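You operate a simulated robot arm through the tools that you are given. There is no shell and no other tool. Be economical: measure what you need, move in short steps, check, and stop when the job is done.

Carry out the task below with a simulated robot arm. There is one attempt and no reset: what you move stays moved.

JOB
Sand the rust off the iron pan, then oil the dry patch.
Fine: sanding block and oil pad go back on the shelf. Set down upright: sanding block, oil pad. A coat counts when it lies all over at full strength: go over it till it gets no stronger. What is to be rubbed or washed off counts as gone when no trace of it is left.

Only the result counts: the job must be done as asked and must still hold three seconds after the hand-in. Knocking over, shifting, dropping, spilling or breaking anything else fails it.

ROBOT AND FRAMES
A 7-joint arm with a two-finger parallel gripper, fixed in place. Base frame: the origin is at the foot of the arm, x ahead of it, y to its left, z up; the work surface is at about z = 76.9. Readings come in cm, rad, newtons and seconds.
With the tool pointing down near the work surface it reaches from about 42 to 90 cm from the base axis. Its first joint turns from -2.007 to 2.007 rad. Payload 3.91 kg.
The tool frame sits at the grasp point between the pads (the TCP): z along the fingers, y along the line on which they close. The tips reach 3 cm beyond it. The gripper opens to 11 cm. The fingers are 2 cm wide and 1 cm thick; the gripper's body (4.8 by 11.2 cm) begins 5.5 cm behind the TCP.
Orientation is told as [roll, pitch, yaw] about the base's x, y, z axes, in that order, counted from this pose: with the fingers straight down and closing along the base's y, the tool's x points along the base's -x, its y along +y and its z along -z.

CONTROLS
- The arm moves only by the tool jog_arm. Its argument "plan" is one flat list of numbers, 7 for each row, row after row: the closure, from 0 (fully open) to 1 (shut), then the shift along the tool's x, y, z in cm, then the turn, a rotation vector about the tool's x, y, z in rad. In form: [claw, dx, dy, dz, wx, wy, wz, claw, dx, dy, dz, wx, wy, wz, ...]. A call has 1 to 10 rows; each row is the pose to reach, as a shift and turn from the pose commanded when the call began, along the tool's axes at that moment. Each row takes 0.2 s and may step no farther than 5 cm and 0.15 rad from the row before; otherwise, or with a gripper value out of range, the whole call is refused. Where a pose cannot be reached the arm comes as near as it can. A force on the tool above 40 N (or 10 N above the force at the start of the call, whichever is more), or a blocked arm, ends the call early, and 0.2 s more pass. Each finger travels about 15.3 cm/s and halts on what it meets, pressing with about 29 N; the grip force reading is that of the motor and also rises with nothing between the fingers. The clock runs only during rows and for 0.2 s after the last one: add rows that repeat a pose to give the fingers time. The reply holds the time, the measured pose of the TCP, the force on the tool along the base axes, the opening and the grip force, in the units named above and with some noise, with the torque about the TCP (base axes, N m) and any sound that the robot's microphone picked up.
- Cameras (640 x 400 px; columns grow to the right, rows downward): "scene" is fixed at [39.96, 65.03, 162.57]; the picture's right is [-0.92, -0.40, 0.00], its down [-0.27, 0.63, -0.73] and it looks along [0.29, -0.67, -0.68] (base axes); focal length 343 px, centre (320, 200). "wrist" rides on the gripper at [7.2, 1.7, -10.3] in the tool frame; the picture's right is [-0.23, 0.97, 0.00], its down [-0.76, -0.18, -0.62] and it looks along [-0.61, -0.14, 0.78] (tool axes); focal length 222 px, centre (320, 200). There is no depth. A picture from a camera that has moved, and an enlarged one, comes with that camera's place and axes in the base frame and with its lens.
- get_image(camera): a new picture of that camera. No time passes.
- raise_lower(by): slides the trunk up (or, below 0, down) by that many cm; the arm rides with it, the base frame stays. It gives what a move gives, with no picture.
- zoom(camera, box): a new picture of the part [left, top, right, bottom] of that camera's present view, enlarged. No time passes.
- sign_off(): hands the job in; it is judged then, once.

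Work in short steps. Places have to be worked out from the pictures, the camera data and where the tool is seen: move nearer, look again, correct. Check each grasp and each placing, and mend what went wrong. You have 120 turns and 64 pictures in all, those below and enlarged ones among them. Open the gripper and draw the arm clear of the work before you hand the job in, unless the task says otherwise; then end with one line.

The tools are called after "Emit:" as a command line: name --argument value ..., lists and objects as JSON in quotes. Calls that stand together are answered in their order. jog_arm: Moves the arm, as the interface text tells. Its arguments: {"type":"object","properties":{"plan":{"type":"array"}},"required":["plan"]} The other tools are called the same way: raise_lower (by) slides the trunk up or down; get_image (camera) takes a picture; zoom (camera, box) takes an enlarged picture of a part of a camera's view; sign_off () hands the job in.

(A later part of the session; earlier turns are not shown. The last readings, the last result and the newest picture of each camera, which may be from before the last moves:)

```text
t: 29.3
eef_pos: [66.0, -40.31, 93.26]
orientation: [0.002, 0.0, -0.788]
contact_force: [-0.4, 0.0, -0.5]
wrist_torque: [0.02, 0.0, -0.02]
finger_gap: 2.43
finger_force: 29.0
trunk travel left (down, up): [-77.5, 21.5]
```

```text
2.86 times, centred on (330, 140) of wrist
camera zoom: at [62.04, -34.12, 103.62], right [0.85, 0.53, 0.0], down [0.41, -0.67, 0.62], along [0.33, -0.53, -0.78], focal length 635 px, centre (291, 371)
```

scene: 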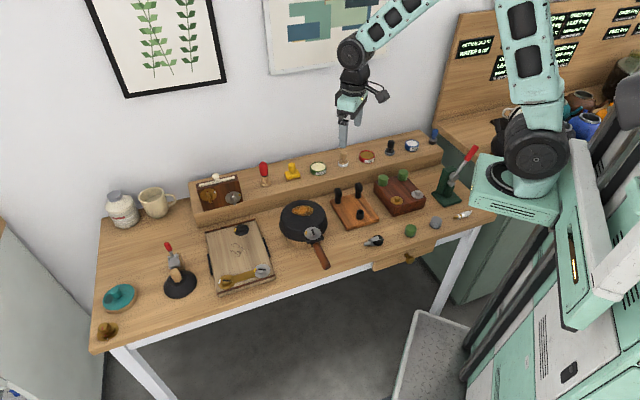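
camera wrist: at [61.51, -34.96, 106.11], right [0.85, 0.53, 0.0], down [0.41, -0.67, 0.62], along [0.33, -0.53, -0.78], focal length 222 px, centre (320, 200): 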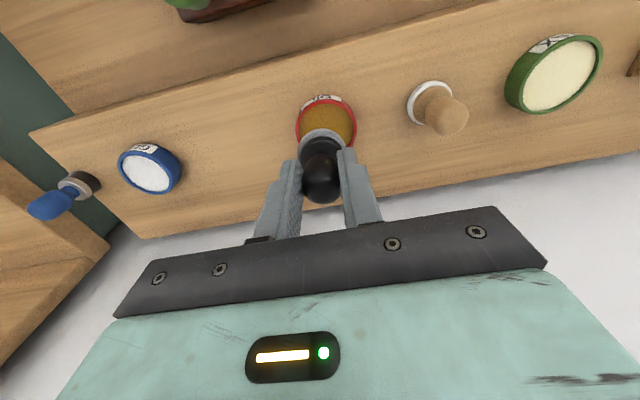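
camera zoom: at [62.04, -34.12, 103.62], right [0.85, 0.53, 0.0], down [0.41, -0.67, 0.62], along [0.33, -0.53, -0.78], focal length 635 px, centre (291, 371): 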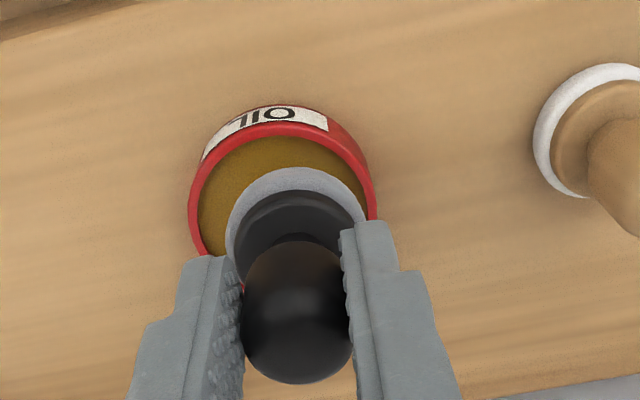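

Nearly centred. Small correction and dip slowly.

Emit:
jog_arm --plan '[1, 0.2, -0.15, 0.3, 0, 0, 0, 1, 0.2, -0.15, 0.8, 0, 0, 0, 1, 0.2, -0.15, 1.2, 0, 0, 0, 1, 0.2, -0.15, 1.5, 0, 0, 0]'

Emit:
zoom --camera "scene" --box '[344, 130, 392, 170]'

```text
t: 30.3
eef_pos: [65.82, -40.28, 91.8]
orientation: [0.002, -0.001, -0.788]
contact_force: [-0.9, -0.6, -0.8]
wrist_torque: [-0.01, 0.0, -0.02]
finger_gap: 2.45
finger_force: 28.9
trunk travel left (down, up): [-77.5, 21.5]
```

```text
10.00 times, centred on (368, 150) of scene
camera zoom: at [39.96, 65.03, 162.57], right [-0.92, -0.4, 0.0], down [-0.27, 0.63, -0.73], along [0.29, -0.67, -0.68], focal length 3431 px, centre (-160, 700)
```

zoom: 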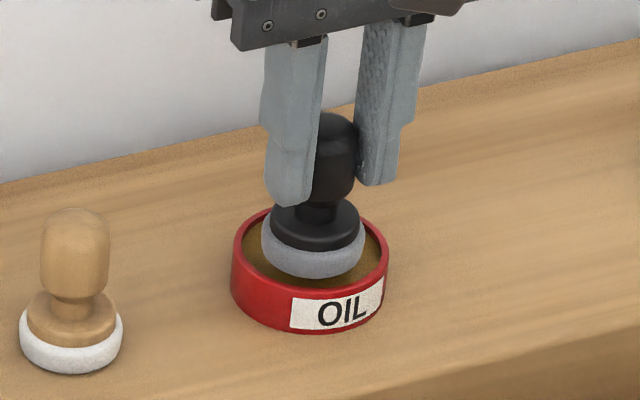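

Inside the tin and centred; continue down in small steps to touch the oil.

Emit:
jog_arm --plan '[1, 0, 0, 0.2, 0, 0, 0, 1, 0, 0, 0.4, 0, 0, 0, 1, 0, 0, 0.6, 0, 0, 0, 1, 0, 0, 0.7, 0, 0, 0]'

```text
t: 31.3
eef_pos: [65.84, -40.3, 91.07]
orientation: [0.002, -0.001, -0.786]
contact_force: [0.0, 0.8, 0.4]
wrist_torque: [-0.01, 0.06, -0.01]
finger_gap: 2.46
finger_force: 29.0
trunk travel left (down, up): [-77.5, 21.5]
```

Emit:
jog_arm --plan '[1, 0, 0, 0.15, 0, 0, 0, 1, 0, 0, 0.3, 0, 0, 0, 1, 0, 0, 0.3, 0, 0, 0]'

Emit:
zoom --camera "scene" --box '[344, 130, 392, 170]'

```text
t: 32.1
eef_pos: [65.73, -40.13, 90.83]
orientation: [0.002, -0.004, -0.787]
contact_force: [4.1, 1.8, 21.9]
wrist_torque: [0.11, -0.42, 0.02]
finger_gap: 2.47
finger_force: 29.2
trunk travel left (down, up): [-77.5, 21.5]
```

```text
10.00 times, centred on (368, 150) of scene
camera zoom: at [39.96, 65.03, 162.57], right [-0.92, -0.4, 0.0], down [-0.27, 0.63, -0.73], along [0.29, -0.67, -0.68], focal length 3431 px, centre (-160, 700)
```

zoom: 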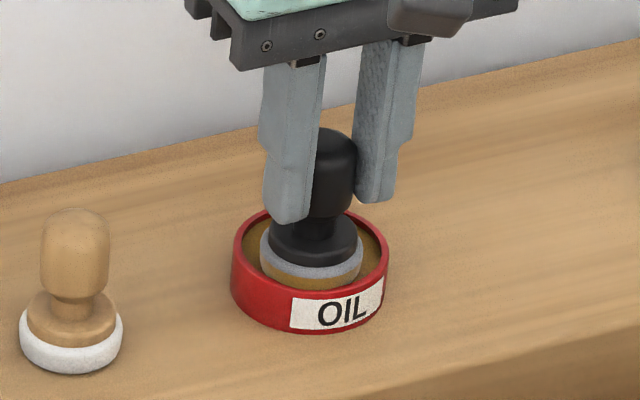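

Pad has picked up oil (brown rim). Lift straight out.

Emit:
jog_arm --plan '[1, 0, 0, -1, 0, 0, 0, 1, 0, 0, -3, 0, 0, 0, 1, 0, 0, -6.5, 0, 0, 0, 1, 0, 0, -10, 0, 0, 0]'

Emit:
jog_arm --plan '[1, 2.6, 3.9, 0, 0, 0, 0, 1, 5.1, 7.8, 0, 0, 0, 0, 1, 7.6, 11.7, 0, 0, 0, 0, 1, 10.1, 15.6, 0, 0, 0, 0, 1, 12.6, 19.5, 0, 0, 0, 0, 1, 15.1, 23.4, 0, 0, 0, 0, 1, 17.6, 27.3, 0, 0, 0, 0, 1, 20.1, 31.1, 0, 0, 0, 0, 1, 22.6, 34.9, 0, 0, 0, 0]'

Emit:
get_image --camera "wrist"

Emit:
zoom --camera "scene" --box '[266, 160, 346, 240]'

```text
t: 33.1
eef_pos: [65.56, -40.33, 100.84]
orientation: [-0.001, 0.002, -0.788]
contact_force: [0.2, 0.0, -0.1]
wrist_torque: [0.0, 0.01, -0.04]
finger_gap: 2.41
finger_force: 29.7
trunk travel left (down, up): [-77.5, 21.5]
```

```text
t: 35.1
eef_pos: [74.7, 0.43, 100.86]
orientation: [0.003, 0.0, -0.788]
contact_force: [0.2, -0.3, -0.2]
wrist_torque: [0.05, 0.01, 0.02]
finger_gap: 2.45
finger_force: 28.7
trunk travel left (down, up): [-77.5, 21.5]
```

```text
18 pictures are left
camera wrist: at [70.62, 6.63, 111.19], right [0.85, 0.52, 0.0], down [0.41, -0.67, 0.62], along [0.33, -0.53, -0.78], focal length 222 px, centre (320, 200)
```

wrist: 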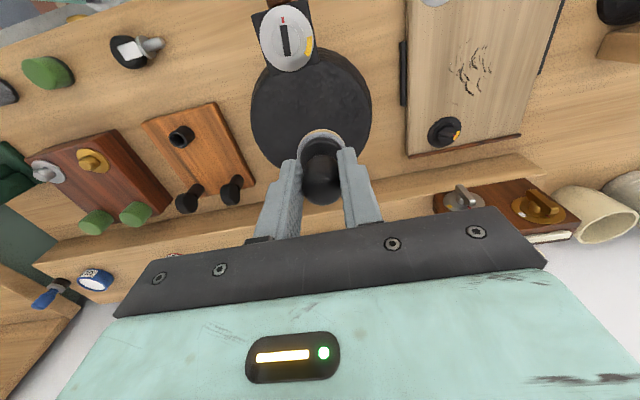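

```text
5.00 times, centred on (306, 200) of scene
camera zoom: at [39.96, 65.03, 162.57], right [-0.92, -0.4, 0.0], down [-0.27, 0.63, -0.73], along [0.29, -0.67, -0.68], focal length 1716 px, centre (390, 200)
```

zoom: 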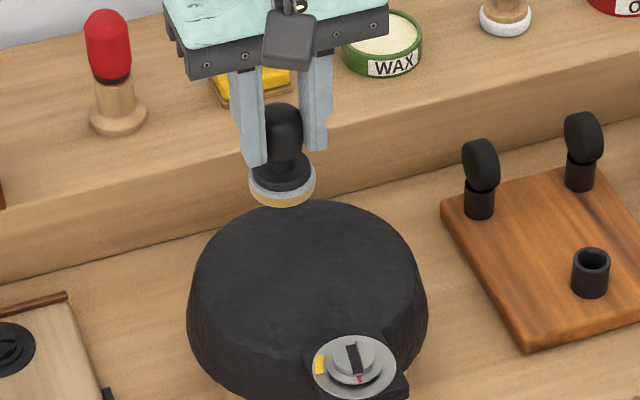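

One enlarged view of pan and board to decide where the dry patch is.

Emit:
zoom --camera "wrist" --box '[245, 40, 385, 140]'

Emit:
zoom --camera "wrist" --box '[400, 0, 560, 150]'

```text
4.00 times, centred on (315, 90) of wrist
camera zoom: at [70.62, 6.63, 111.19], right [0.85, 0.52, 0.0], down [0.41, -0.67, 0.62], along [0.33, -0.53, -0.78], focal length 888 px, centre (340, 640)
```

zoom: 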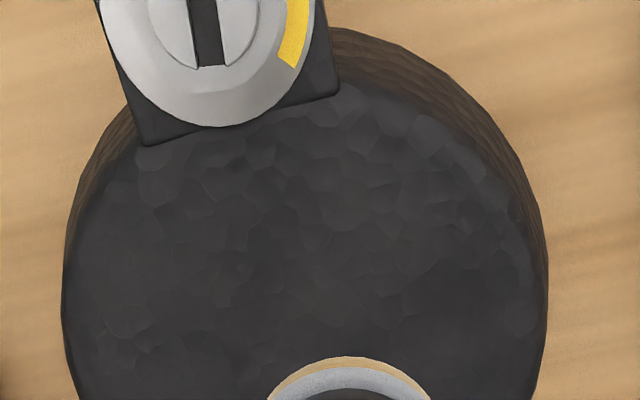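

```text
2.67 times, centred on (480, 75) of wrist
camera zoom: at [70.62, 6.63, 111.19], right [0.85, 0.52, 0.0], down [0.41, -0.67, 0.62], along [0.33, -0.53, -0.78], focal length 592 px, centre (-107, 533)
```

zoom: 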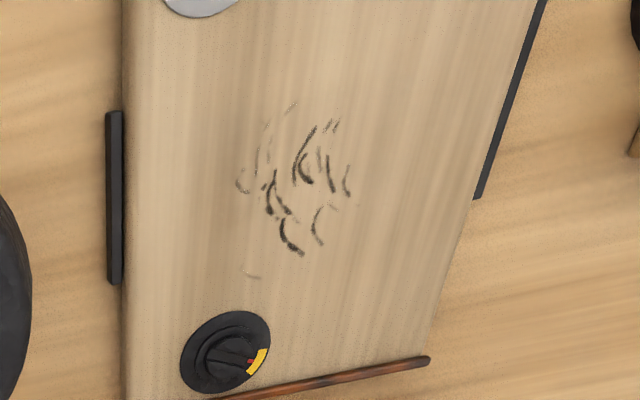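

The board marks are scuffs (not in this job). I'll apply oil to the faint patch on the pan at about (74.6, 0.3), approaching slowly.

Emit:
jog_arm --plan '[1, 0, 0, 3, 0, 0, 0, 1, 0, 0, 6, 0, 0, 0, 1, 0, 0, 7.5, 0, 0, 0, 1, 0, 0, 8.1, 0, 0, 0, 1, 0, 0, 8.4, 0, 0, 0, 1, 0, 0, 8.6, 0, 0, 0, 1, 0, 0, 8.75, 0, 0, 0]'

```text
t: 36.7
eef_pos: [74.51, 0.31, 92.09]
orientation: [0.002, -0.001, -0.788]
contact_force: [-0.3, -0.2, -0.5]
wrist_torque: [-0.01, 0.0, -0.01]
finger_gap: 2.45
finger_force: 29.1
trunk travel left (down, up): [-77.5, 21.5]
```

Emit:
jog_arm --plan '[1, 0, 0, 0.1, 0, 0, 0, 1, 0, 0, 0.2, 0, 0, 0, 1, 0, 0, 0.3, 0, 0, 0]'

```text
t: 37.5
eef_pos: [74.57, 0.25, 92.1]
orientation: [0.003, -0.002, -0.788]
contact_force: [-2.6, -1.7, 24.1]
wrist_torque: [-0.07, -0.07, 0.01]
finger_gap: 2.47
finger_force: 29.0
trunk travel left (down, up): [-77.5, 21.5]
```

Contact. Rub with lighter pressure over a small area and look.

Emit:
jog_arm --plan '[1, 0, 0.8, -0.12, 0, 0, 0, 1, 0, 1.6, -0.12, 0, 0, 0, 1, 0, 0.8, -0.12, 0, 0, 0, 1, 0, 0, -0.12, 0, 0, 0, 1, 0, -0.8, -0.12, 0, 0, 0, 1, 0, -1.6, -0.12, 0, 0, 0, 1, 0, -1.6, -2, 0, 0, 0, 1, 0, -1.6, -6, 0, 0, 0]'

Emit:
zoom --camera "scene" --box '[272, 190, 336, 240]'

```text
t: 39.3
eef_pos: [73.6, -0.96, 97.72]
orientation: [-0.001, 0.002, -0.788]
contact_force: [0.2, 0.0, -0.9]
wrist_torque: [-0.05, 0.02, 0.03]
finger_gap: 2.45
finger_force: 28.4
trunk travel left (down, up): [-77.5, 21.5]
```

```text
8.00 times, centred on (304, 215) of scene
camera zoom: at [39.96, 65.03, 162.57], right [-0.92, -0.4, 0.0], down [-0.27, 0.63, -0.73], along [0.29, -0.67, -0.68], focal length 2745 px, centre (448, 80)
```

zoom: 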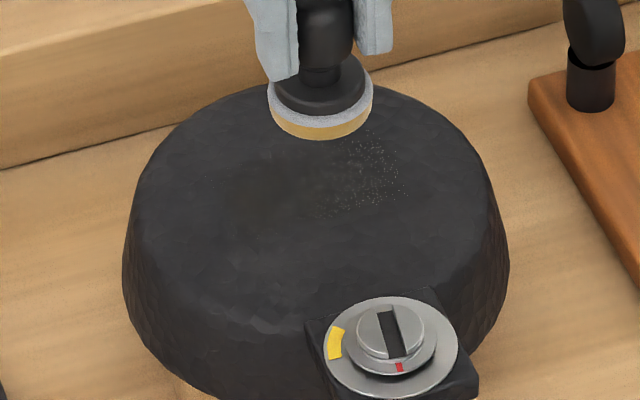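

An oil effect shows: dark smears and speckles over the former rust area. Closer look.

Emit:
zoom --camera "scene" --box '[288, 200, 320, 224]'

```text
16.00 times, centred on (304, 212) of scene
camera zoom: at [39.96, 65.03, 162.57], right [-0.92, -0.4, 0.0], down [-0.27, 0.63, -0.73], along [0.29, -0.67, -0.68], focal length 5490 px, centre (576, 8)
```

zoom: 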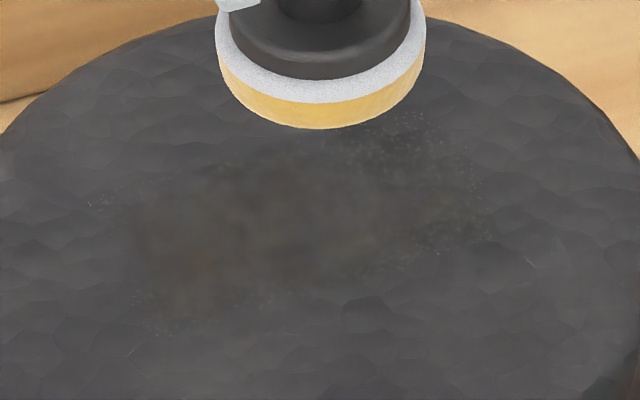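

The coat darkens the surface around where I rubbed; I'll cover the whole central area systematically.

Emit:
jog_arm --plan '[1, 0, 0.5, 4, 0, 0, 0, 1, 0, 0.5, 5.6, 0, 0, 0, 1, 0, 0.5, 5.85, 0, 0, 0, 1, 0, 2, 5.85, 0, 0, 0, 1, 0, 3.5, 5.85, 0, 0, 0, 1, -1.2, 3.5, 5.85, 0, 0, 0, 1, -1.2, 2, 5.85, 0, 0, 0, 1, -1.2, 0.5, 5.85, 0, 0, 0, 1, -1.2, -1, 5.85, 0, 0, 0, 1, -1.2, -2.3, 5.85, 0, 0, 0]'

Emit:
jog_arm --plan '[1, -1.2, 0, 0, 0, 0, 0, 1, -1.2, 1.5, 0, 0, 0, 0, 1, -1.2, 3, 0, 0, 0, 0, 1, -1.2, 4.5, 0, 0, 0, 0, 1, -1.2, 5.8, 0, 0, 0, 0, 1, -2.4, 5, 0, 0, 0, 0, 1, -2.4, 3.5, 0, 0, 0, 0, 1, -2.4, 2, 0, 0, 0, 0, 1, -2.4, 0.6, 0, 0, 0, 0]'

Emit:
jog_arm --plan '[1, 0, 0, -2, 0, 0, 0, 1, -2, 0, -6, 0, 0, 0]'

Emit:
zoom --camera "scene" --box '[284, 197, 324, 227]'

```text
t: 41.5
eef_pos: [72.66, -3.17, 92.01]
orientation: [0.001, 0.001, -0.787]
contact_force: [2.2, 3.1, 12.3]
wrist_torque: [0.0, -0.14, 0.02]
finger_gap: 2.44
finger_force: 28.6
trunk travel left (down, up): [-77.5, 21.5]
```

```text
t: 43.5
eef_pos: [74.65, -4.56, 92.03]
orientation: [-0.001, 0.001, -0.787]
contact_force: [0.5, 0.4, -0.5]
wrist_torque: [0.01, 0.02, 0.0]
finger_gap: 2.46
finger_force: 29.3
trunk travel left (down, up): [-77.5, 21.5]
```

```text
t: 44.1
eef_pos: [76.12, -6.16, 97.83]
orientation: [0.0, 0.001, -0.786]
contact_force: [0.4, -0.1, -0.1]
wrist_torque: [-0.04, 0.0, 0.02]
finger_gap: 2.48
finger_force: 29.4
trunk travel left (down, up): [-77.5, 21.5]
```

```text
13.33 times, centred on (304, 212) of scene
camera zoom: at [39.96, 65.03, 162.57], right [-0.92, -0.4, 0.0], down [-0.27, 0.63, -0.73], along [0.29, -0.67, -0.68], focal length 4575 px, centre (533, 40)
```

zoom: 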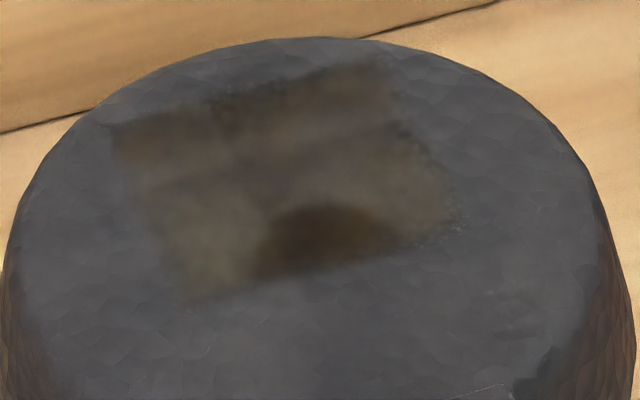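

Now the dry patch shows clearly: a ~7×6 cm rectangle centred near (75.3, -2.1), partly coated (darkest where I lingered). I keep rubbing over all of it.

Emit:
jog_arm --plan '[1, 1.26, 0, 4.4, 0, 0, 0, 1, 1.26, 0, 6.05, 0, 0, 0, 1, 1.26, 1.5, 6.05, 0, 0, 0, 1, 1.26, 3, 6.05, 0, 0, 0, 1, 1.26, 4.5, 6.05, 0, 0, 0, 1, 1.26, 5.3, 6.05, 0, 0, 0, 1, 2.4, 5.3, 6.05, 0, 0, 0, 1, 2.4, 3.5, 6.05, 0, 0, 0, 1, 2.4, 1.7, 6.05, 0, 0, 0, 1, 2.4, -0.7, 6.05, 0, 0, 0]'

```text
t: 46.3
eef_pos: [73.94, -4.71, 91.83]
orientation: [0.001, 0.0, -0.787]
contact_force: [0.8, -0.1, 3.3]
wrist_torque: [-0.08, -0.03, 0.02]
finger_gap: 2.46
finger_force: 29.1
trunk travel left (down, up): [-77.5, 21.5]
```

Emit:
jog_arm --plan '[1, 0, 2, 0.05, 0, 0, 0, 1, 0, 4, 0.05, 0, 0, 0, 1, 0, 6, 0.05, 0, 0, 0, 1, 1.1, 6, 0.05, 0, 0, 0, 1, 1.1, 4, 0.05, 0, 0, 0, 1, 1.1, 2, 0.05, 0, 0, 0, 1, 1.1, 0, 0.05, 0, 0, 0, 1, 2.2, 0, 0.05, 0, 0, 0, 1, 2.2, 2, 0.05, 0, 0, 0, 1, 2.2, 4, 0.05, 0, 0, 0]'

Emit:
jog_arm --plan '[1, 0, 2, 0, 0, 0, 0, 1, 1.1, 2, 0, 0, 0, 0, 1, 1.1, 0, 0, 0, 0, 0, 1, 1.1, -2, 0, 0, 0, 0, 1, 1.1, -4, 0, 0, 0, 0, 1, 0, -4, 0, 0, 0, 0, 1, 0, -4, -2, 0, 0, 0, 1, -3, -4, -5, 0, 0, 0, 1, -6, -4, -6, 0, 0, 0]'

Emit:
zoom --camera "scene" --box '[284, 197, 324, 227]'

```text
t: 48.5
eef_pos: [75.21, -0.45, 91.91]
orientation: [0.002, 0.003, -0.789]
contact_force: [-3.0, -1.3, 13.8]
wrist_torque: [-0.21, 0.06, -0.03]
finger_gap: 2.46
finger_force: 28.6
trunk travel left (down, up): [-77.5, 21.5]
```

```text
t: 50.5
eef_pos: [76.47, -7.17, 97.91]
orientation: [0.002, 0.001, -0.788]
contact_force: [-0.7, 0.9, 0.0]
wrist_torque: [-0.03, 0.01, -0.02]
finger_gap: 2.46
finger_force: 29.2
trunk travel left (down, up): [-77.5, 21.5]
```

```text
13.33 times, centred on (304, 212) of scene
camera zoom: at [39.96, 65.03, 162.57], right [-0.92, -0.4, 0.0], down [-0.27, 0.63, -0.73], along [0.29, -0.67, -0.68], focal length 4575 px, centre (533, 40)
```

zoom: 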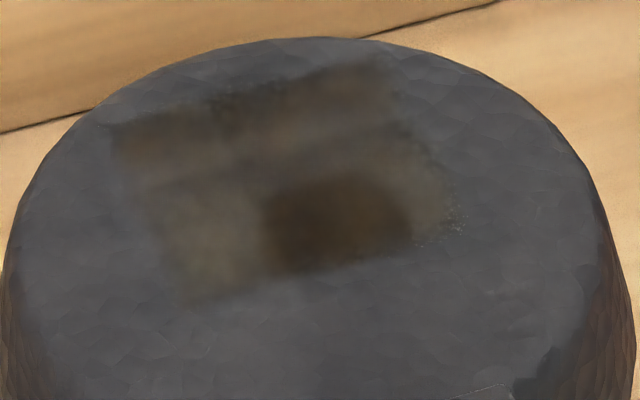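

Coat strengthens only where contact was firm; I'll press deeper. First test contact force at the wall-side edge.

Emit:
jog_arm --plan '[1, 2.2, 0.3, 3.5, 0, 0, 0, 1, 2.2, 0.3, 5.7, 0, 0, 0, 1, 2.2, 0.3, 6.0, 0, 0, 0, 1, 2.2, 0.3, 6.2, 0, 0, 0]'

```text
t: 51.5
eef_pos: [75.3, -5.51, 91.93]
orientation: [0.005, -0.003, -0.789]
contact_force: [-2.9, 2.6, 23.5]
wrist_torque: [0.0, 0.07, 0.02]
finger_gap: 2.44
finger_force: 29.0
trunk travel left (down, up): [-77.5, 21.5]
```

23 N here, good. Stroke with this pressure.

Emit:
jog_arm --plan '[1, 0, 1.1, 0, 0, 0, 0, 1, 0, 2.2, 0, 0, 0, 0, 1, 0, 3.3, 0, 0, 0, 0, 1, 0, 4.4, 0, 0, 0, 0, 1, 0, 5.4, 0, 0, 0, 0, 1, 1.2, 5.4, 0, 0, 0, 0, 1, 1.2, 4.2, 0, 0, 0, 0, 1, 1.2, 3, 0, 0, 0, 0, 1, 1.2, 1.8, 0, 0, 0, 0, 1, 1.2, 0.6, 0, 0, 0, 0]'

Emit:
zoom --camera "scene" --box '[284, 197, 324, 227]'

```text
t: 53.7
eef_pos: [74.83, -4.3, 91.74]
orientation: [0.002, 0.002, -0.787]
contact_force: [4.3, 3.9, 20.7]
wrist_torque: [0.06, -0.28, 0.09]
finger_gap: 2.48
finger_force: 28.9
trunk travel left (down, up): [-77.5, 21.5]
```

```text
13.33 times, centred on (304, 212) of scene
camera zoom: at [39.96, 65.03, 162.57], right [-0.92, -0.4, 0.0], down [-0.27, 0.63, -0.73], along [0.29, -0.67, -0.68], focal length 4575 px, centre (533, 40)
```

zoom: 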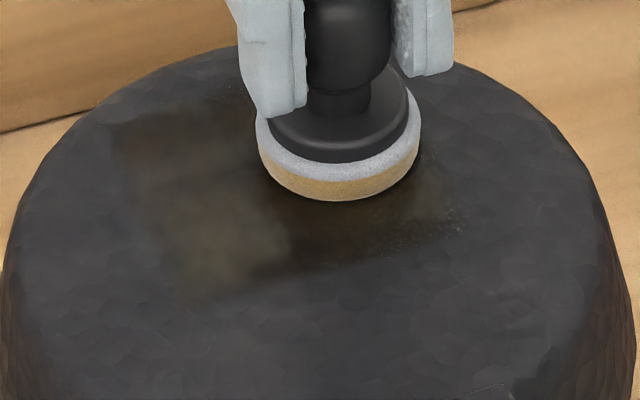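

The pad looks paler and the left isn't strengthening: it's probably running dry. Go back for more oil.

Emit:
jog_arm --plan '[1, 0, 0, -3, 0, 0, 0, 1, 0, 0, -7, 0, 0, 0, 1, 0, 0, -9.2, 0, 0, 0]'

Emit:
jog_arm --plan '[1, -2.4, -4, 0, 0, 0, 0, 1, -4.8, -8, 0, 0, 0, 0, 1, -7.2, -12, 0, 0, 0, 0, 1, -9.6, -16, 0, 0, 0, 0, 1, -12, -20, 0, 0, 0, 0, 1, -14.4, -24, 0, 0, 0, 0, 1, -16.8, -28, 0, 0, 0, 0, 1, -19.04, -31.8, 0, 0, 0, 0, 1, -19.04, -31.8, 0, 0, 0, 0]'

```text
t: 54.5
eef_pos: [74.93, -4.48, 100.85]
orientation: [-0.001, 0.002, -0.785]
contact_force: [0.5, 0.1, -1.6]
wrist_torque: [0.01, 0.01, -0.01]
finger_gap: 2.47
finger_force: 28.6
trunk travel left (down, up): [-77.5, 21.5]
```

```text
t: 56.5
eef_pos: [65.85, -40.36, 100.91]
orientation: [0.004, 0.003, -0.787]
contact_force: [-0.4, 0.4, -0.8]
wrist_torque: [0.0, 0.01, 0.03]
finger_gap: 2.42
finger_force: 28.4
trunk travel left (down, up): [-77.5, 21.5]
```

Right over the tin. Dip and hold briefly.

Emit:
jog_arm --plan '[1, 0, 0.05, 4, 0, 0, 0, 1, 0, 0.05, 8, 0, 0, 0, 1, 0, 0.05, 9.4, 0, 0, 0, 1, 0, 0.05, 9.9, 0, 0, 0, 1, 0, 0.05, 10.1, 0, 0, 0, 1, 0, 0.05, 10.25, 0, 0, 0, 1, 0, 0.05, 10.35, 0, 0, 0, 1, 0, 0.05, 10.35, 0, 0, 0]'

```text
t: 58.3
eef_pos: [65.9, -40.3, 90.67]
orientation: [0.002, -0.003, -0.789]
contact_force: [-3.0, 1.4, 26.0]
wrist_torque: [0.0, 0.05, 0.0]
finger_gap: 2.44
finger_force: 29.7
trunk travel left (down, up): [-77.5, 21.5]
```

Dipped. Lift and return to the pan's left part.

Emit:
jog_arm --plan '[1, 0, 0, -1, 0, 0, 0, 1, 0, 0, -3, 0, 0, 0, 1, 0, 0, -6.5, 0, 0, 0, 1, 0, 0, -10.3, 0, 0, 0]'

Emit:
jog_arm --plan '[1, 2.4, 3.9, 0, 0, 0, 0, 1, 4.8, 7.8, 0, 0, 0, 0, 1, 7.2, 11.7, 0, 0, 0, 0, 1, 9.6, 15.6, 0, 0, 0, 0, 1, 12, 19.5, 0, 0, 0, 0, 1, 14.4, 23.4, 0, 0, 0, 0, 1, 16.8, 27.3, 0, 0, 0, 0, 1, 19.2, 31.2, 0, 0, 0, 0, 1, 21.4, 35.2, 0, 0, 0, 0]'

Emit:
zoom --camera "scene" --box '[280, 180, 332, 232]'

```text
t: 59.3
eef_pos: [65.76, -40.26, 100.87]
orientation: [0.001, 0.002, -0.787]
contact_force: [0.9, 0.6, -0.3]
wrist_torque: [0.03, 0.01, 0.02]
finger_gap: 2.45
finger_force: 29.1
trunk travel left (down, up): [-77.5, 21.5]
```

```text
t: 61.3
eef_pos: [75.62, -0.4, 100.72]
orientation: [0.001, 0.001, -0.79]
contact_force: [0.2, -0.8, -0.4]
wrist_torque: [0.04, 0.0, -0.02]
finger_gap: 2.47
finger_force: 28.9
trunk travel left (down, up): [-77.5, 21.5]
```

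```text
7.69 times, centred on (306, 206) of scene
camera zoom: at [39.96, 65.03, 162.57], right [-0.92, -0.4, 0.0], down [-0.27, 0.63, -0.73], along [0.29, -0.67, -0.68], focal length 2640 px, centre (428, 154)
```

zoom: 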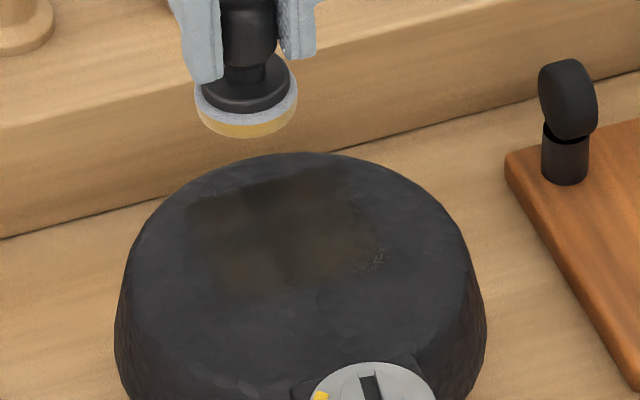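

Reloaded. Press down here and stroke the left half with firm contact.

Emit:
jog_arm --plan '[1, 0, 0, 4, 0, 0, 0, 1, 0, 0, 8, 0, 0, 0, 1, 0, 0, 8.7, 0, 0, 0, 1, 0, 0, 8.95, 0, 0, 0, 1, 0, 0, 9.15, 0, 0, 0]'

```text
t: 62.5
eef_pos: [75.72, -0.16, 91.8]
orientation: [0.005, -0.002, -0.788]
contact_force: [-3.9, 1.0, 22.4]
wrist_torque: [-0.15, 0.09, -0.01]
finger_gap: 2.47
finger_force: 29.1
trunk travel left (down, up): [-77.5, 21.5]
```

Emit:
jog_arm --plan '[1, 0.8, 1.2, 0, 0, 0, 0, 1, 1.8, 1.2, 0, 0, 0, 0, 1, 0.6, 1.2, 0, 0, 0, 0, 1, -0.6, 1.2, 0, 0, 0, 0, 1, -1.8, 1.2, 0, 0, 0, 0, 1, -3, 1.2, 0, 0, 0, 0, 1, -3.6, 1.2, 0, 0, 0, 0, 1, -3.6, 0, 0, 0, 0, 0, 1, -2.4, 0, 0, 0, 0, 0, 1, -1.2, 0, 0, 0, 0, 0]'

Emit:
jog_arm --plan '[1, 1.2, 0, 0.02, 0, 0, 0, 1, 2.4, 0, 0.02, 0, 0, 0, 1, 3, 0, 0.02, 0, 0, 0, 1, 3, -1.2, 0.02, 0, 0, 0, 1, 1.8, -1.2, 0.02, 0, 0, 0, 1, 0.6, -1.2, 0.02, 0, 0, 0, 1, -0.6, -1.2, 0.02, 0, 0, 0, 1, -1.8, -1.2, 0.02, 0, 0, 0, 1, -2.6, -1.2, 0.02, 0, 0, 0, 1, -2.6, 0, 0.02, 0, 0, 0]'

```text
t: 64.7
eef_pos: [76.53, -1.18, 91.8]
orientation: [0.0, 0.0, -0.787]
contact_force: [2.7, -4.4, 17.1]
wrist_torque: [-0.39, -0.33, -0.02]
finger_gap: 2.46
finger_force: 29.0
trunk travel left (down, up): [-77.5, 21.5]
```

```text
t: 66.9
eef_pos: [78.2, -3.24, 91.67]
orientation: [0.0, -0.002, -0.79]
contact_force: [-3.6, -5.3, 18.1]
wrist_torque: [-0.48, 0.0, -0.1]
finger_gap: 2.46
finger_force: 28.9
trunk travel left (down, up): [-77.5, 21.5]
```

Continue over the right half.

Emit:
jog_arm --plan '[1, 0.2, -1.2, 0, 0, 0, 0, 1, 0.2, -2.3, 0, 0, 0, 0, 1, 1.4, -2.3, 0, 0, 0, 0, 1, 2.6, -2.3, 0, 0, 0, 0, 1, 3.8, -2.3, 0, 0, 0, 0, 1, 5.2, -2.3, 0, 0, 0, 0, 1, 5.2, -3.5, 0, 0, 0, 0, 1, 4, -3.5, 0, 0, 0, 0, 1, 2.8, -3.5, 0, 0, 0, 0, 1, 1.6, -3.5, 0, 0, 0, 0]'

Emit:
jog_arm --plan '[1, -1, 0, 0.02, 0, 0, 0, 1, -1, -1.2, 0.02, 0, 0, 0, 1, 0, -1.2, 0.02, 0, 0, 0, 1, 1.2, -1.2, 0.02, 0, 0, 0, 1, 2.4, -1.2, 0.02, 0, 0, 0, 1, 3.6, -1.2, 0.02, 0, 0, 0, 1, 3.6, -1.2, -3, 0, 0, 0, 1, 0, -1.2, -6, 0, 0, 0, 1, -3, -1.2, -9, 0, 0, 0]'

Emit:
zoom --camera "scene" --box '[284, 197, 324, 227]'

```text
t: 69.1
eef_pos: [74.69, -4.26, 91.66]
orientation: [0.003, 0.0, -0.789]
contact_force: [-3.5, 3.3, 17.5]
wrist_torque: [0.0, 0.13, -0.05]
finger_gap: 2.43
finger_force: 29.5
trunk travel left (down, up): [-77.5, 21.5]
```

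```text
t: 71.1
eef_pos: [76.03, -7.03, 100.54]
orientation: [0.001, -0.001, -0.787]
contact_force: [-0.8, 0.5, -0.9]
wrist_torque: [-0.04, -0.01, -0.01]
finger_gap: 2.49
finger_force: 29.1
trunk travel left (down, up): [-77.5, 21.5]
```

```text
13.33 times, centred on (304, 212) of scene
camera zoom: at [39.96, 65.03, 162.57], right [-0.92, -0.4, 0.0], down [-0.27, 0.63, -0.73], along [0.29, -0.67, -0.68], focal length 4575 px, centre (533, 40)
```

zoom: 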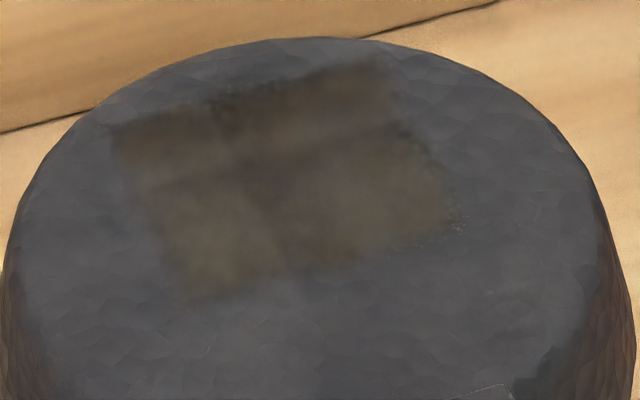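

Coverage is now more uniform, with slight seams and a few speckles at the right edge. One more dip and full pass to bring it to saturation.

Emit:
jog_arm --plan '[1, -2.05, -3.84, 0, 0, 0, 0, 1, -4.1, -7.7, 0, 0, 0, 0, 1, -6.15, -11.5, 0, 0, 0, 0, 1, -8.2, -15.4, 0, 0, 0, 0, 1, -10.2, -19.2, 0, 0, 0, 0, 1, -12.3, -23, 0, 0, 0, 0, 1, -14.3, -26.9, 0, 0, 0, 0, 1, -16.33, -30.7, 0, 0, 0, 0, 1, -16.33, -30.7, 0, 0, 0, 0]'

```text
t: 73.1
eef_pos: [65.94, -40.51, 100.46]
orientation: [0.0, 0.003, -0.789]
contact_force: [0.1, 0.2, -0.8]
wrist_torque: [-0.01, -0.05, 0.0]
finger_gap: 2.46
finger_force: 29.6
trunk travel left (down, up): [-77.5, 21.5]
```

Emit:
jog_arm --plan '[1, 0.2, 0.05, 4, 0, 0, 0, 1, 0.2, 0.05, 8, 0, 0, 0, 1, 0.2, 0.05, 9.2, 0, 0, 0, 1, 0.2, 0.05, 9.6, 0, 0, 0, 1, 0.2, 0.05, 9.85, 0, 0, 0, 1, 0.2, 0.05, 10.05, 0, 0, 0, 1, 0.2, 0.05, 10.15, 0, 0, 0]'

```text
t: 74.7
eef_pos: [65.62, -40.28, 90.59]
orientation: [0.003, -0.003, -0.787]
contact_force: [-3.6, 2.4, 26.5]
wrist_torque: [-0.04, 0.11, -0.04]
finger_gap: 2.46
finger_force: 29.0
trunk travel left (down, up): [-77.5, 21.5]
```

Emit:
jog_arm --plan '[1, 0, 0, -1, 0, 0, 0, 1, 0, 0, -3, 0, 0, 0, 1, 0, 0, -6.5, 0, 0, 0, 1, 0, 0, -10.2, 0, 0, 0]'

Emit:
jog_arm --plan '[1, 2.43, 3.37, 0, 0, 0, 0, 1, 4.86, 6.75, 0, 0, 0, 0, 1, 7.3, 10.1, 0, 0, 0, 0, 1, 9.7, 13.5, 0, 0, 0, 0, 1, 12.1, 16.9, 0, 0, 0, 0, 1, 14.6, 20.2, 0, 0, 0, 0, 1, 17, 23.6, 0, 0, 0, 0, 1, 19.4, 27, 0, 0, 0, 0, 1, 21.85, 30.37, 0, 0, 0, 0]'

Emit:
jog_arm --plan '[1, 0, 0, 4, 0, 0, 0, 1, 0, 0, 8, 0, 0, 0, 1, 0, 0, 8.6, 0, 0, 0, 1, 0, 0, 8.85, 0, 0, 0, 1, 0, 0, 9.0, 0, 0, 0]'

```text
t: 75.7
eef_pos: [65.7, -40.51, 100.62]
orientation: [0.002, 0.003, -0.787]
contact_force: [0.3, 0.1, -0.7]
wrist_torque: [0.03, 0.01, -0.02]
finger_gap: 2.48
finger_force: 29.2
trunk travel left (down, up): [-77.5, 21.5]
```

```text
t: 77.7
eef_pos: [71.94, -3.37, 100.76]
orientation: [0.004, 0.003, -0.79]
contact_force: [-0.4, -0.8, -0.5]
wrist_torque: [0.06, -0.02, 0.01]
finger_gap: 2.47
finger_force: 29.0
trunk travel left (down, up): [-77.5, 21.5]
```

```text
t: 78.9
eef_pos: [71.98, -3.32, 91.73]
orientation: [0.002, 0.0, -0.787]
contact_force: [0.5, 0.4, 0.3]
wrist_torque: [-0.01, 0.02, 0.01]
finger_gap: 2.47
finger_force: 29.2
trunk travel left (down, up): [-77.5, 21.5]
```

Emit:
jog_arm --plan '[1, 0, 0, 0.15, 0, 0, 0, 1, 0, 0, 0.28, 0, 0, 0, 1, 1, -0.3, 0.28, 0, 0, 0, 1, -0.2, -0.3, 0.28, 0, 0, 0, 1, -1.4, -0.3, 0.28, 0, 0, 0, 1, -2.6, -0.3, 0.28, 0, 0, 0, 1, -3.8, 0, 0.28, 0, 0, 0, 1, -4, 1.2, 0.28, 0, 0, 0, 1, -2.8, 1.2, 0.28, 0, 0, 0, 1, -1.6, 1.2, 0.28, 0, 0, 0]'

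Emit:
jog_arm --plan '[1, 1.2, 0, 0, 0, 0, 0, 1, 2.6, 0, 0, 0, 0, 0, 1, 2.6, 1.2, 0, 0, 0, 0, 1, 1.4, 1.2, 0, 0, 0, 0, 1, 0.2, 1.2, 0, 0, 0, 0, 1, -1.2, 1.2, 0, 0, 0, 0, 1, -2.5, 1.2, 0, 0, 0, 0, 1, -2.5, 2.4, 0, 0, 0, 0, 1, -1.2, 2.4, 0, 0, 0, 0, 1, 0, 2.4, 0, 0, 0, 0]'

Emit:
jog_arm --plan '[1, 1.2, 0, 0.02, 0, 0, 0, 1, 2.6, 0, 0.02, 0, 0, 0, 1, 2.6, 1.2, 0.02, 0, 0, 0, 1, 1.4, 1.2, 0.02, 0, 0, 0, 1, 0.2, 1.2, 0.02, 0, 0, 0, 1, -1.2, 1.2, 0.02, 0, 0, 0, 1, -2.5, 1.2, 0.02, 0, 0, 0, 1, -2.5, 2.4, 0.02, 0, 0, 0, 1, -1.2, 2.4, 0.02, 0, 0, 0, 1, 0, 2.4, 0.02, 0, 0, 0]'

Emit:
jog_arm --plan '[1, 1.2, 0, 0, 0, 0, 0, 1, 2.6, 0, 0, 0, 0, 0, 1, 2.6, 0.7, 0, 0, 0, 0, 1, 1.3, 0.7, 0, 0, 0, 0, 1, 0, 0.7, 0, 0, 0, 0, 1, -1.3, 0.7, 0, 0, 0, 0, 1, -2.4, 0.5, 0, 0, 0, 0, 1, -2.4, 0.5, -3, 0, 0, 0, 1, -4, 0, -7, 0, 0, 0, 1, -6, 0, -9, 0, 0, 0]'

Emit:
zoom --camera "scene" --box '[284, 197, 324, 227]'

```text
t: 80.0
eef_pos: [72.04, -3.72, 91.64]
orientation: [0.004, 0.0, -0.787]
contact_force: [-2.7, -0.1, 20.7]
wrist_torque: [-0.42, 0.06, -0.06]
finger_gap: 2.48
finger_force: 28.9
trunk travel left (down, up): [-77.5, 21.5]
stopped in row 5: the force on the tool passed its limit at 41 N (the readings are from after the stop); the commanded pose is now the measured one
```

```text
t: 81.7
eef_pos: [74.77, -4.45, 91.72]
orientation: [0.007, 0.002, -0.788]
contact_force: [-3.1, 0.2, 19.3]
wrist_torque: [-0.2, 0.01, -0.02]
finger_gap: 2.45
finger_force: 29.1
trunk travel left (down, up): [-77.5, 21.5]
stopped in row 8: the force on the tool passed its limit at 42 N (the readings are from after the stop); the commanded pose is now the measured one
```

```text
t: 83.9
eef_pos: [76.45, -2.69, 91.41]
orientation: [0.002, 0.004, -0.787]
contact_force: [-0.6, 0.5, -0.1]
wrist_torque: [-0.01, 0.01, -0.04]
finger_gap: 2.47
finger_force: 29.4
trunk travel left (down, up): [-77.5, 21.5]
```

```text
t: 86.1
eef_pos: [80.54, -7.1, 100.3]
orientation: [0.003, 0.002, -0.785]
contact_force: [0.9, 0.1, -0.3]
wrist_torque: [0.01, -0.03, -0.02]
finger_gap: 2.47
finger_force: 28.9
trunk travel left (down, up): [-77.5, 21.5]
```

```text
13.33 times, centred on (304, 212) of scene
camera zoom: at [39.96, 65.03, 162.57], right [-0.92, -0.4, 0.0], down [-0.27, 0.63, -0.73], along [0.29, -0.67, -0.68], focal length 4575 px, centre (533, 40)
```

zoom: 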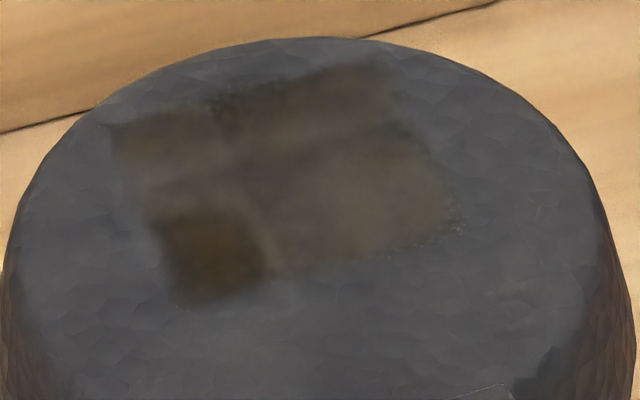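

The dark block is the hand's mirror image in the glossy oil film (its position fits the mirror geometry), so the coat itself is fairly even. The last strokes lacked contact, so I'll make another firm pass on the left half.

Emit:
jog_arm --plan '[1, 2.5, 0, 3, 0, 0, 0, 1, 5, 0.2, 6.5, 0, 0, 0, 1, 5, 0.2, 8.4, 0, 0, 0, 1, 5, 0.2, 8.6, 0, 0, 0, 1, 5, 0.2, 8.8, 0, 0, 0]'

```text
t: 87.3
eef_pos: [77.25, -3.26, 91.47]
orientation: [0.005, 0.003, -0.788]
contact_force: [-0.5, 0.7, 0.2]
wrist_torque: [0.02, 0.0, 0.03]
finger_gap: 2.49
finger_force: 28.9
trunk travel left (down, up): [-77.5, 21.5]
```

Emit:
jog_arm --plan '[1, 0, 0, 0.15, 0, 0, 0, 1, 0, 0, 0.3, 0, 0, 0, 1, 0, 0, 0.4, 0, 0, 0]'

```text
t: 88.1
eef_pos: [77.11, -3.25, 91.48]
orientation: [0.005, 0.003, -0.787]
contact_force: [-5.4, 2.4, 17.7]
wrist_torque: [-0.06, 0.25, -0.03]
finger_gap: 2.48
finger_force: 29.3
trunk travel left (down, up): [-77.5, 21.5]
```

Contact restored (18 N). Full pass.

Emit:
jog_arm --plan '[1, 0, 1.2, 0, 0, 0, 0, 1, 0, 2.4, 0, 0, 0, 0, 1, 1.2, 2.4, 0, 0, 0, 0, 1, 1.2, 1.2, 0, 0, 0, 0, 1, 1.2, 0, 0, 0, 0, 0, 1, 2.4, 0, 0, 0, 0, 0, 1, 2.4, 1.2, 0, 0, 0, 0, 1, 2.4, 2.4, 0, 0, 0, 0, 1, 3.6, 2.4, 0, 0, 0, 0, 1, 3.6, 1.2, 0, 0, 0, 0]'

Emit:
jog_arm --plan '[1, 0.9, 1.2, 0, 0, 0, 0, 1, 0.9, 0, 0, 0, 0, 0, 1, 0.9, -1.2, 0, 0, 0, 0, 1, 0.9, -2.4, 0, 0, 0, 0, 1, 0.9, -3.6, 0, 0, 0, 0, 1, 0.9, -4.8, 0, 0, 0, 0, 1, -0.4, -4.8, 0, 0, 0, 0, 1, -0.4, -3.6, 0, 0, 0, 0, 1, -0.4, -2.4, 0, 0, 0, 0, 1, -0.4, -1.2, 0, 0, 0, 0]'

Emit:
jog_arm --plan '[1, -1.2, -1.2, 0.02, 0, 0, 0, 1, -1.2, -2.4, 0.02, 0, 0, 0, 1, -1.2, -3.6, 0.02, 0, 0, 0, 1, -2.4, -3.6, 0.02, 0, 0, 0, 1, -2.4, -2.4, 0.02, 0, 0, 0, 1, -2.4, -1.2, 0.02, 0, 0, 0, 1, -3.5, -1.2, 0.02, 0, 0, 0, 1, -3.5, -2.4, 0.02, 0, 0, 0, 1, -3.5, -3.4, 0.02, 0, 0, 0]'

```text
t: 90.3
eef_pos: [75.63, 0.17, 91.28]
orientation: [0.002, 0.004, -0.785]
contact_force: [2.9, 2.0, 10.0]
wrist_torque: [-0.03, -0.14, 0.01]
finger_gap: 2.47
finger_force: 29.3
trunk travel left (down, up): [-77.5, 21.5]
```

```text
t: 92.5
eef_pos: [74.94, -1.14, 91.39]
orientation: [0.005, 0.005, -0.79]
contact_force: [-1.9, -2.8, 10.7]
wrist_torque: [-0.26, 0.1, -0.04]
finger_gap: 2.5
finger_force: 29.0
trunk travel left (down, up): [-77.5, 21.5]
```

```text
t: 94.5
eef_pos: [74.94, -5.99, 91.23]
orientation: [0.004, 0.002, -0.786]
contact_force: [3.7, 3.9, 14.8]
wrist_torque: [0.03, -0.22, 0.05]
finger_gap: 2.47
finger_force: 29.4
trunk travel left (down, up): [-77.5, 21.5]
```

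Firm contact throughout. Lift away and take a reflection-free look while en route to the pad's home.

Emit:
jog_arm --plan '[1, 0, 0, -3, 0, 0, 0, 1, 0, 0, -7, 0, 0, 0, 1, 0, 0, -10, 0, 0, 0, 1, -1.86, -4.05, -10, 0, 0, 0, 1, -3.7, -8.1, -10, 0, 0, 0, 1, -5.6, -12.2, -10, 0, 0, 0, 1, -7.5, -16.2, -10, 0, 0, 0, 1, -9.3, -20.3, -10, 0, 0, 0]'

Emit:
zoom --camera "scene" --box '[284, 197, 324, 227]'

```text
t: 96.3
eef_pos: [67.4, -26.9, 101.11]
orientation: [0.003, 0.004, -0.786]
contact_force: [0.3, -0.8, -0.6]
wrist_torque: [-0.02, 0.03, -0.03]
finger_gap: 2.5
finger_force: 28.9
trunk travel left (down, up): [-77.5, 21.5]
```

```text
13.33 times, centred on (304, 212) of scene
camera zoom: at [39.96, 65.03, 162.57], right [-0.92, -0.4, 0.0], down [-0.27, 0.63, -0.73], along [0.29, -0.67, -0.68], focal length 4575 px, centre (533, 40)
```

zoom: 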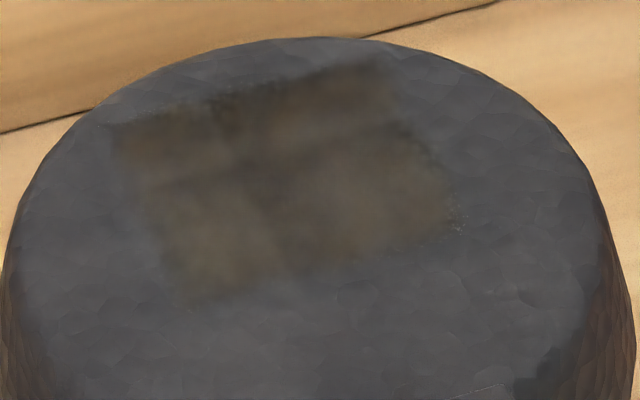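

Coat now even. To be sure it is saturated, one last dip and pass including the right edge.

Emit:
jog_arm --plan '[1, -2.8, -3.55, 0, 0, 0, 0, 1, -5.6, -7.1, 0, 0, 0, 0, 1, -8.32, -10.63, 0, 0, 0, 0, 1, -8.32, -10.63, 0, 0, 0, 0]'

```text
t: 97.3
eef_pos: [65.73, -40.54, 101.3]
orientation: [0.004, 0.002, -0.787]
contact_force: [-0.9, -0.6, -0.7]
wrist_torque: [0.0, -0.03, -0.01]
finger_gap: 2.46
finger_force: 29.3
trunk travel left (down, up): [-77.5, 21.5]
```

Emit:
jog_arm --plan '[1, 0.15, 0.1, 4, 0, 0, 0, 1, 0.15, 0.1, 8, 0, 0, 0, 1, 0.15, 0.1, 10, 0, 0, 0, 1, 0.15, 0.1, 10.6, 0, 0, 0, 1, 0.15, 0.1, 10.9, 0, 0, 0, 1, 0.15, 0.1, 11.1, 0, 0, 0, 1, 0.15, 0.1, 11.25, 0, 0, 0]'

```text
t: 98.9
eef_pos: [65.58, -40.1, 90.12]
orientation: [0.004, 0.001, -0.787]
contact_force: [-4.0, 2.3, 23.4]
wrist_torque: [-0.09, 0.18, -0.02]
finger_gap: 2.47
finger_force: 29.4
trunk travel left (down, up): [-77.5, 21.5]
```

Emit:
jog_arm --plan '[1, 0, 0, -1, 0, 0, 0, 1, 0, 0, -3, 0, 0, 0, 1, 0, 0, -6.5, 0, 0, 0, 1, 0, 0, -10.5, 0, 0, 0]'

Emit:
jog_arm --plan '[1, 2.5, 3.37, 0, 0, 0, 0, 1, 5, 6.75, 0, 0, 0, 0, 1, 7.5, 10.1, 0, 0, 0, 0, 1, 10, 13.5, 0, 0, 0, 0, 1, 12.5, 16.9, 0, 0, 0, 0, 1, 15, 20.2, 0, 0, 0, 0, 1, 17.5, 23.6, 0, 0, 0, 0, 1, 20, 27, 0, 0, 0, 0, 1, 22.5, 30.4, 0, 0, 0, 0]'

Emit:
jog_arm --plan '[1, 0, 0, 4, 0, 0, 0, 1, 0, 0, 8, 0, 0, 0, 1, 0, 0, 8.8, 0, 0, 0, 1, 0, 0, 9.1, 0, 0, 0, 1, 0, 0, 9.3, 0, 0, 0]'

```text
t: 99.9
eef_pos: [65.64, -40.12, 100.48]
orientation: [0.004, 0.004, -0.785]
contact_force: [0.3, -1.1, -0.4]
wrist_torque: [-0.01, 0.03, -0.01]
finger_gap: 2.45
finger_force: 28.8
trunk travel left (down, up): [-77.5, 21.5]
```

```text
t: 101.9
eef_pos: [71.1, -2.69, 100.3]
orientation: [0.005, 0.004, -0.787]
contact_force: [0.6, -0.8, -0.4]
wrist_torque: [0.04, 0.0, 0.02]
finger_gap: 2.46
finger_force: 28.8
trunk travel left (down, up): [-77.5, 21.5]
```

```text
t: 103.1
eef_pos: [71.07, -2.67, 91.31]
orientation: [0.004, 0.004, -0.787]
contact_force: [-2.3, 1.7, 9.1]
wrist_torque: [-0.16, 0.08, -0.05]
finger_gap: 2.45
finger_force: 29.1
trunk travel left (down, up): [-77.5, 21.5]
```

Emit:
jog_arm --plan '[1, 0, -0.6, 0.05, 0, 0, 0, 1, -1.2, -0.6, 0.05, 0, 0, 0, 1, -2.4, -0.6, 0.05, 0, 0, 0, 1, -3.6, -0.3, 0.05, 0, 0, 0, 1, -4.4, 0, 0.05, 0, 0, 0, 1, -4.6, 1, 0.05, 0, 0, 0, 1, -3.6, 1, 0.05, 0, 0, 0, 1, -2.4, 1, 0.05, 0, 0, 0, 1, -1.2, 1, 0.05, 0, 0, 0, 1, 0.2, 1, 0.05, 0, 0, 0]'

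Emit:
jog_arm --plan '[1, 0, 1.2, 0.02, 0, 0, 0, 1, -1.2, 1.2, 0.02, 0, 0, 0, 1, -2.4, 1.2, 0.02, 0, 0, 0, 1, -3.6, 1.2, 0.02, 0, 0, 0, 1, -5, 1.2, 0.02, 0, 0, 0, 1, -5, 2.4, 0.02, 0, 0, 0, 1, -3.6, 2.4, 0.02, 0, 0, 0, 1, -2.4, 2.4, 0.02, 0, 0, 0, 1, -1.2, 2.4, 0.02, 0, 0, 0, 1, 0, 2.4, 0.02, 0, 0, 0]'

Emit:
jog_arm --plan '[1, 0, 1.2, 0.02, 0, 0, 0, 1, -1.2, 1.2, 0.02, 0, 0, 0, 1, -2.4, 1.2, 0.02, 0, 0, 0, 1, -3.6, 1.2, 0.02, 0, 0, 0, 1, -5, 1.2, 0.02, 0, 0, 0, 1, -5, 2.4, 0.02, 0, 0, 0, 1, -3.6, 2.4, 0.02, 0, 0, 0, 1, -2.4, 2.4, 0.02, 0, 0, 0, 1, -1.2, 2.4, 0.02, 0, 0, 0, 1, 0, 2.4, 0.02, 0, 0, 0]'

```text
t: 105.3
eef_pos: [71.81, -1.87, 91.13]
orientation: [0.003, 0.003, -0.787]
contact_force: [4.1, -3.8, 18.1]
wrist_torque: [-0.28, -0.14, 0.02]
finger_gap: 2.43
finger_force: 28.7
trunk travel left (down, up): [-77.5, 21.5]
```

```text
t: 107.5
eef_pos: [73.39, -0.14, 91.3]
orientation: [0.004, 0.003, -0.788]
contact_force: [1.5, -1.4, 7.8]
wrist_torque: [-0.14, -0.01, 0.03]
finger_gap: 2.41
finger_force: 28.8
trunk travel left (down, up): [-77.5, 21.5]
```

```text
t: 109.7
eef_pos: [75.12, 1.74, 91.12]
orientation: [0.003, 0.003, -0.787]
contact_force: [1.9, -0.8, 6.9]
wrist_torque: [-0.07, -0.02, 0.01]
finger_gap: 2.39
finger_force: 29.1
trunk travel left (down, up): [-77.5, 21.5]
```

Emit:
jog_arm --plan '[1, 0, 0.6, 0.06, 0, 0, 0, 1, -1.2, 0.6, 0.06, 0, 0, 0, 1, -2.4, 0.6, 0.06, 0, 0, 0, 1, -3.6, 0.4, 0.06, 0, 0, 0, 1, -4.6, 0, 0.06, 0, 0, 0, 1, -4.6, 0, -3, 0, 0, 0, 1, -4.6, 0, -7, 0, 0, 0, 1, -4.6, 0, -10, 0, 0, 0]'

Emit:
jog_arm --plan '[1, -2, -4, 0, 0, 0, 0, 1, -4, -8, 0, 0, 0, 0, 1, -6, -12, 0, 0, 0, 0, 1, -8, -16, 0, 0, 0, 0, 1, -10, -20, 0, 0, 0, 0, 1, -12, -24, 0, 0, 0, 0, 1, -14, -28, 0, 0, 0, 0, 1, -16, -32, 0, 0, 0, 0, 1, -18, -36, 0, 0, 0, 0]'

Emit:
zoom --camera "scene" --box '[284, 197, 324, 227]'

```text
t: 111.5
eef_pos: [78.34, -1.62, 101.12]
orientation: [0.0, 0.002, -0.787]
contact_force: [0.4, -0.1, -0.1]
wrist_torque: [-0.04, 0.02, -0.02]
finger_gap: 2.42
finger_force: 28.7
trunk travel left (down, up): [-77.5, 21.5]
```

```text
t: 113.5
eef_pos: [65.61, -39.85, 100.99]
orientation: [0.003, 0.005, -0.786]
contact_force: [0.6, -0.1, -0.5]
wrist_torque: [-0.04, -0.02, 0.0]
finger_gap: 2.37
finger_force: 29.3
trunk travel left (down, up): [-77.5, 21.5]
```

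```text
13.33 times, centred on (304, 212) of scene
camera zoom: at [39.96, 65.03, 162.57], right [-0.92, -0.4, 0.0], down [-0.27, 0.63, -0.73], along [0.29, -0.67, -0.68], focal length 4575 px, centre (533, 40)
```

zoom: 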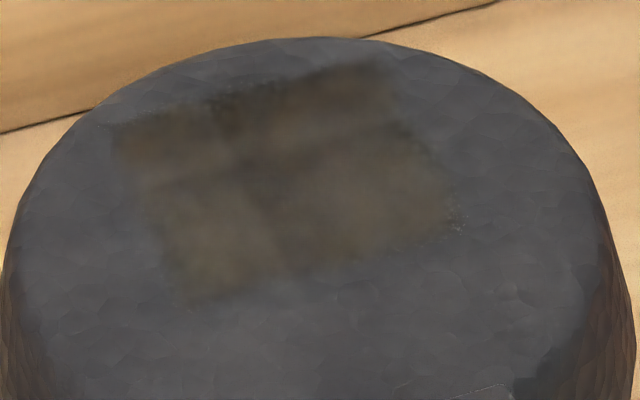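

No further change: the coat is saturated. Now set the pad back at its home (59.4, -47.8).

Emit:
jog_arm --plan '[1, -0.4, -3.4, 0, 0, 0, 0, 1, -0.8, -6.8, 0, 0, 0, 0, 1, -1.25, -10.03, 0, 0, 0, 0, 1, -1.25, -10.03, 0, 0, 0, 0, 1, -1.25, -10.03, 4, 0, 0, 0, 1, -1.25, -10.03, 8, 0, 0, 0, 1, -1.25, -10.03, 10.5, 0, 0, 0, 1, -1.25, -10.03, 11.5, 0, 0, 0]'

Emit:
zoom --camera "scene" --box '[346, 115, 426, 165]'

```text
t: 115.3
eef_pos: [59.33, -47.7, 89.23]
orientation: [0.005, 0.004, -0.787]
contact_force: [0.4, -1.0, -0.6]
wrist_torque: [0.02, 0.02, 0.0]
finger_gap: 2.38
finger_force: 29.5
trunk travel left (down, up): [-77.5, 21.5]
```

```text
8.00 times, centred on (386, 140) of scene
camera zoom: at [39.96, 65.03, 162.57], right [-0.92, -0.4, 0.0], down [-0.27, 0.63, -0.73], along [0.29, -0.67, -0.68], focal length 2745 px, centre (-208, 680)
```

zoom: 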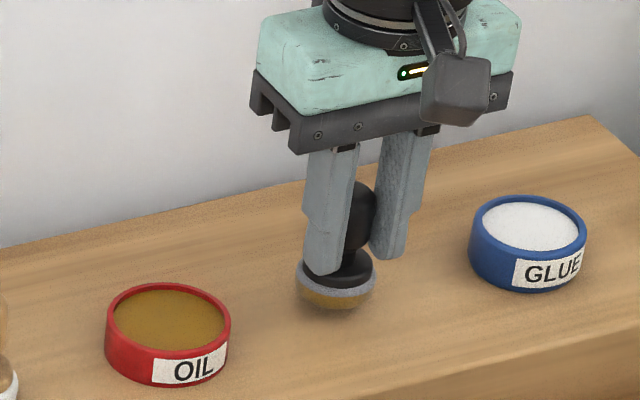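

Just above the shelf; lower gently to contact.

Emit:
jog_arm --plan '[1, 0, 0, 0.3, 0, 0, 0, 1, 0, 0, 0.5, 0, 0, 0, 1, 0, 0, 0.7, 0, 0, 0]'

```text
t: 116.1
eef_pos: [59.33, -47.68, 88.72]
orientation: [0.004, 0.002, -0.788]
contact_force: [-1.0, 0.3, 0.0]
wrist_torque: [0.03, 0.0, 0.02]
finger_gap: 2.41
finger_force: 29.2
trunk travel left (down, up): [-77.5, 21.5]
```

Emit:
jog_arm --plan '[1, 0, 0, 0.15, 0, 0, 0, 1, 0, 0, 0.3, 0, 0, 0]'

```text
t: 116.7
eef_pos: [59.47, -47.71, 88.44]
orientation: [0.004, 0.002, -0.787]
contact_force: [-0.8, -0.2, 0.1]
wrist_torque: [-0.02, -0.02, -0.01]
finger_gap: 2.39
finger_force: 29.0
trunk travel left (down, up): [-77.5, 21.5]
```

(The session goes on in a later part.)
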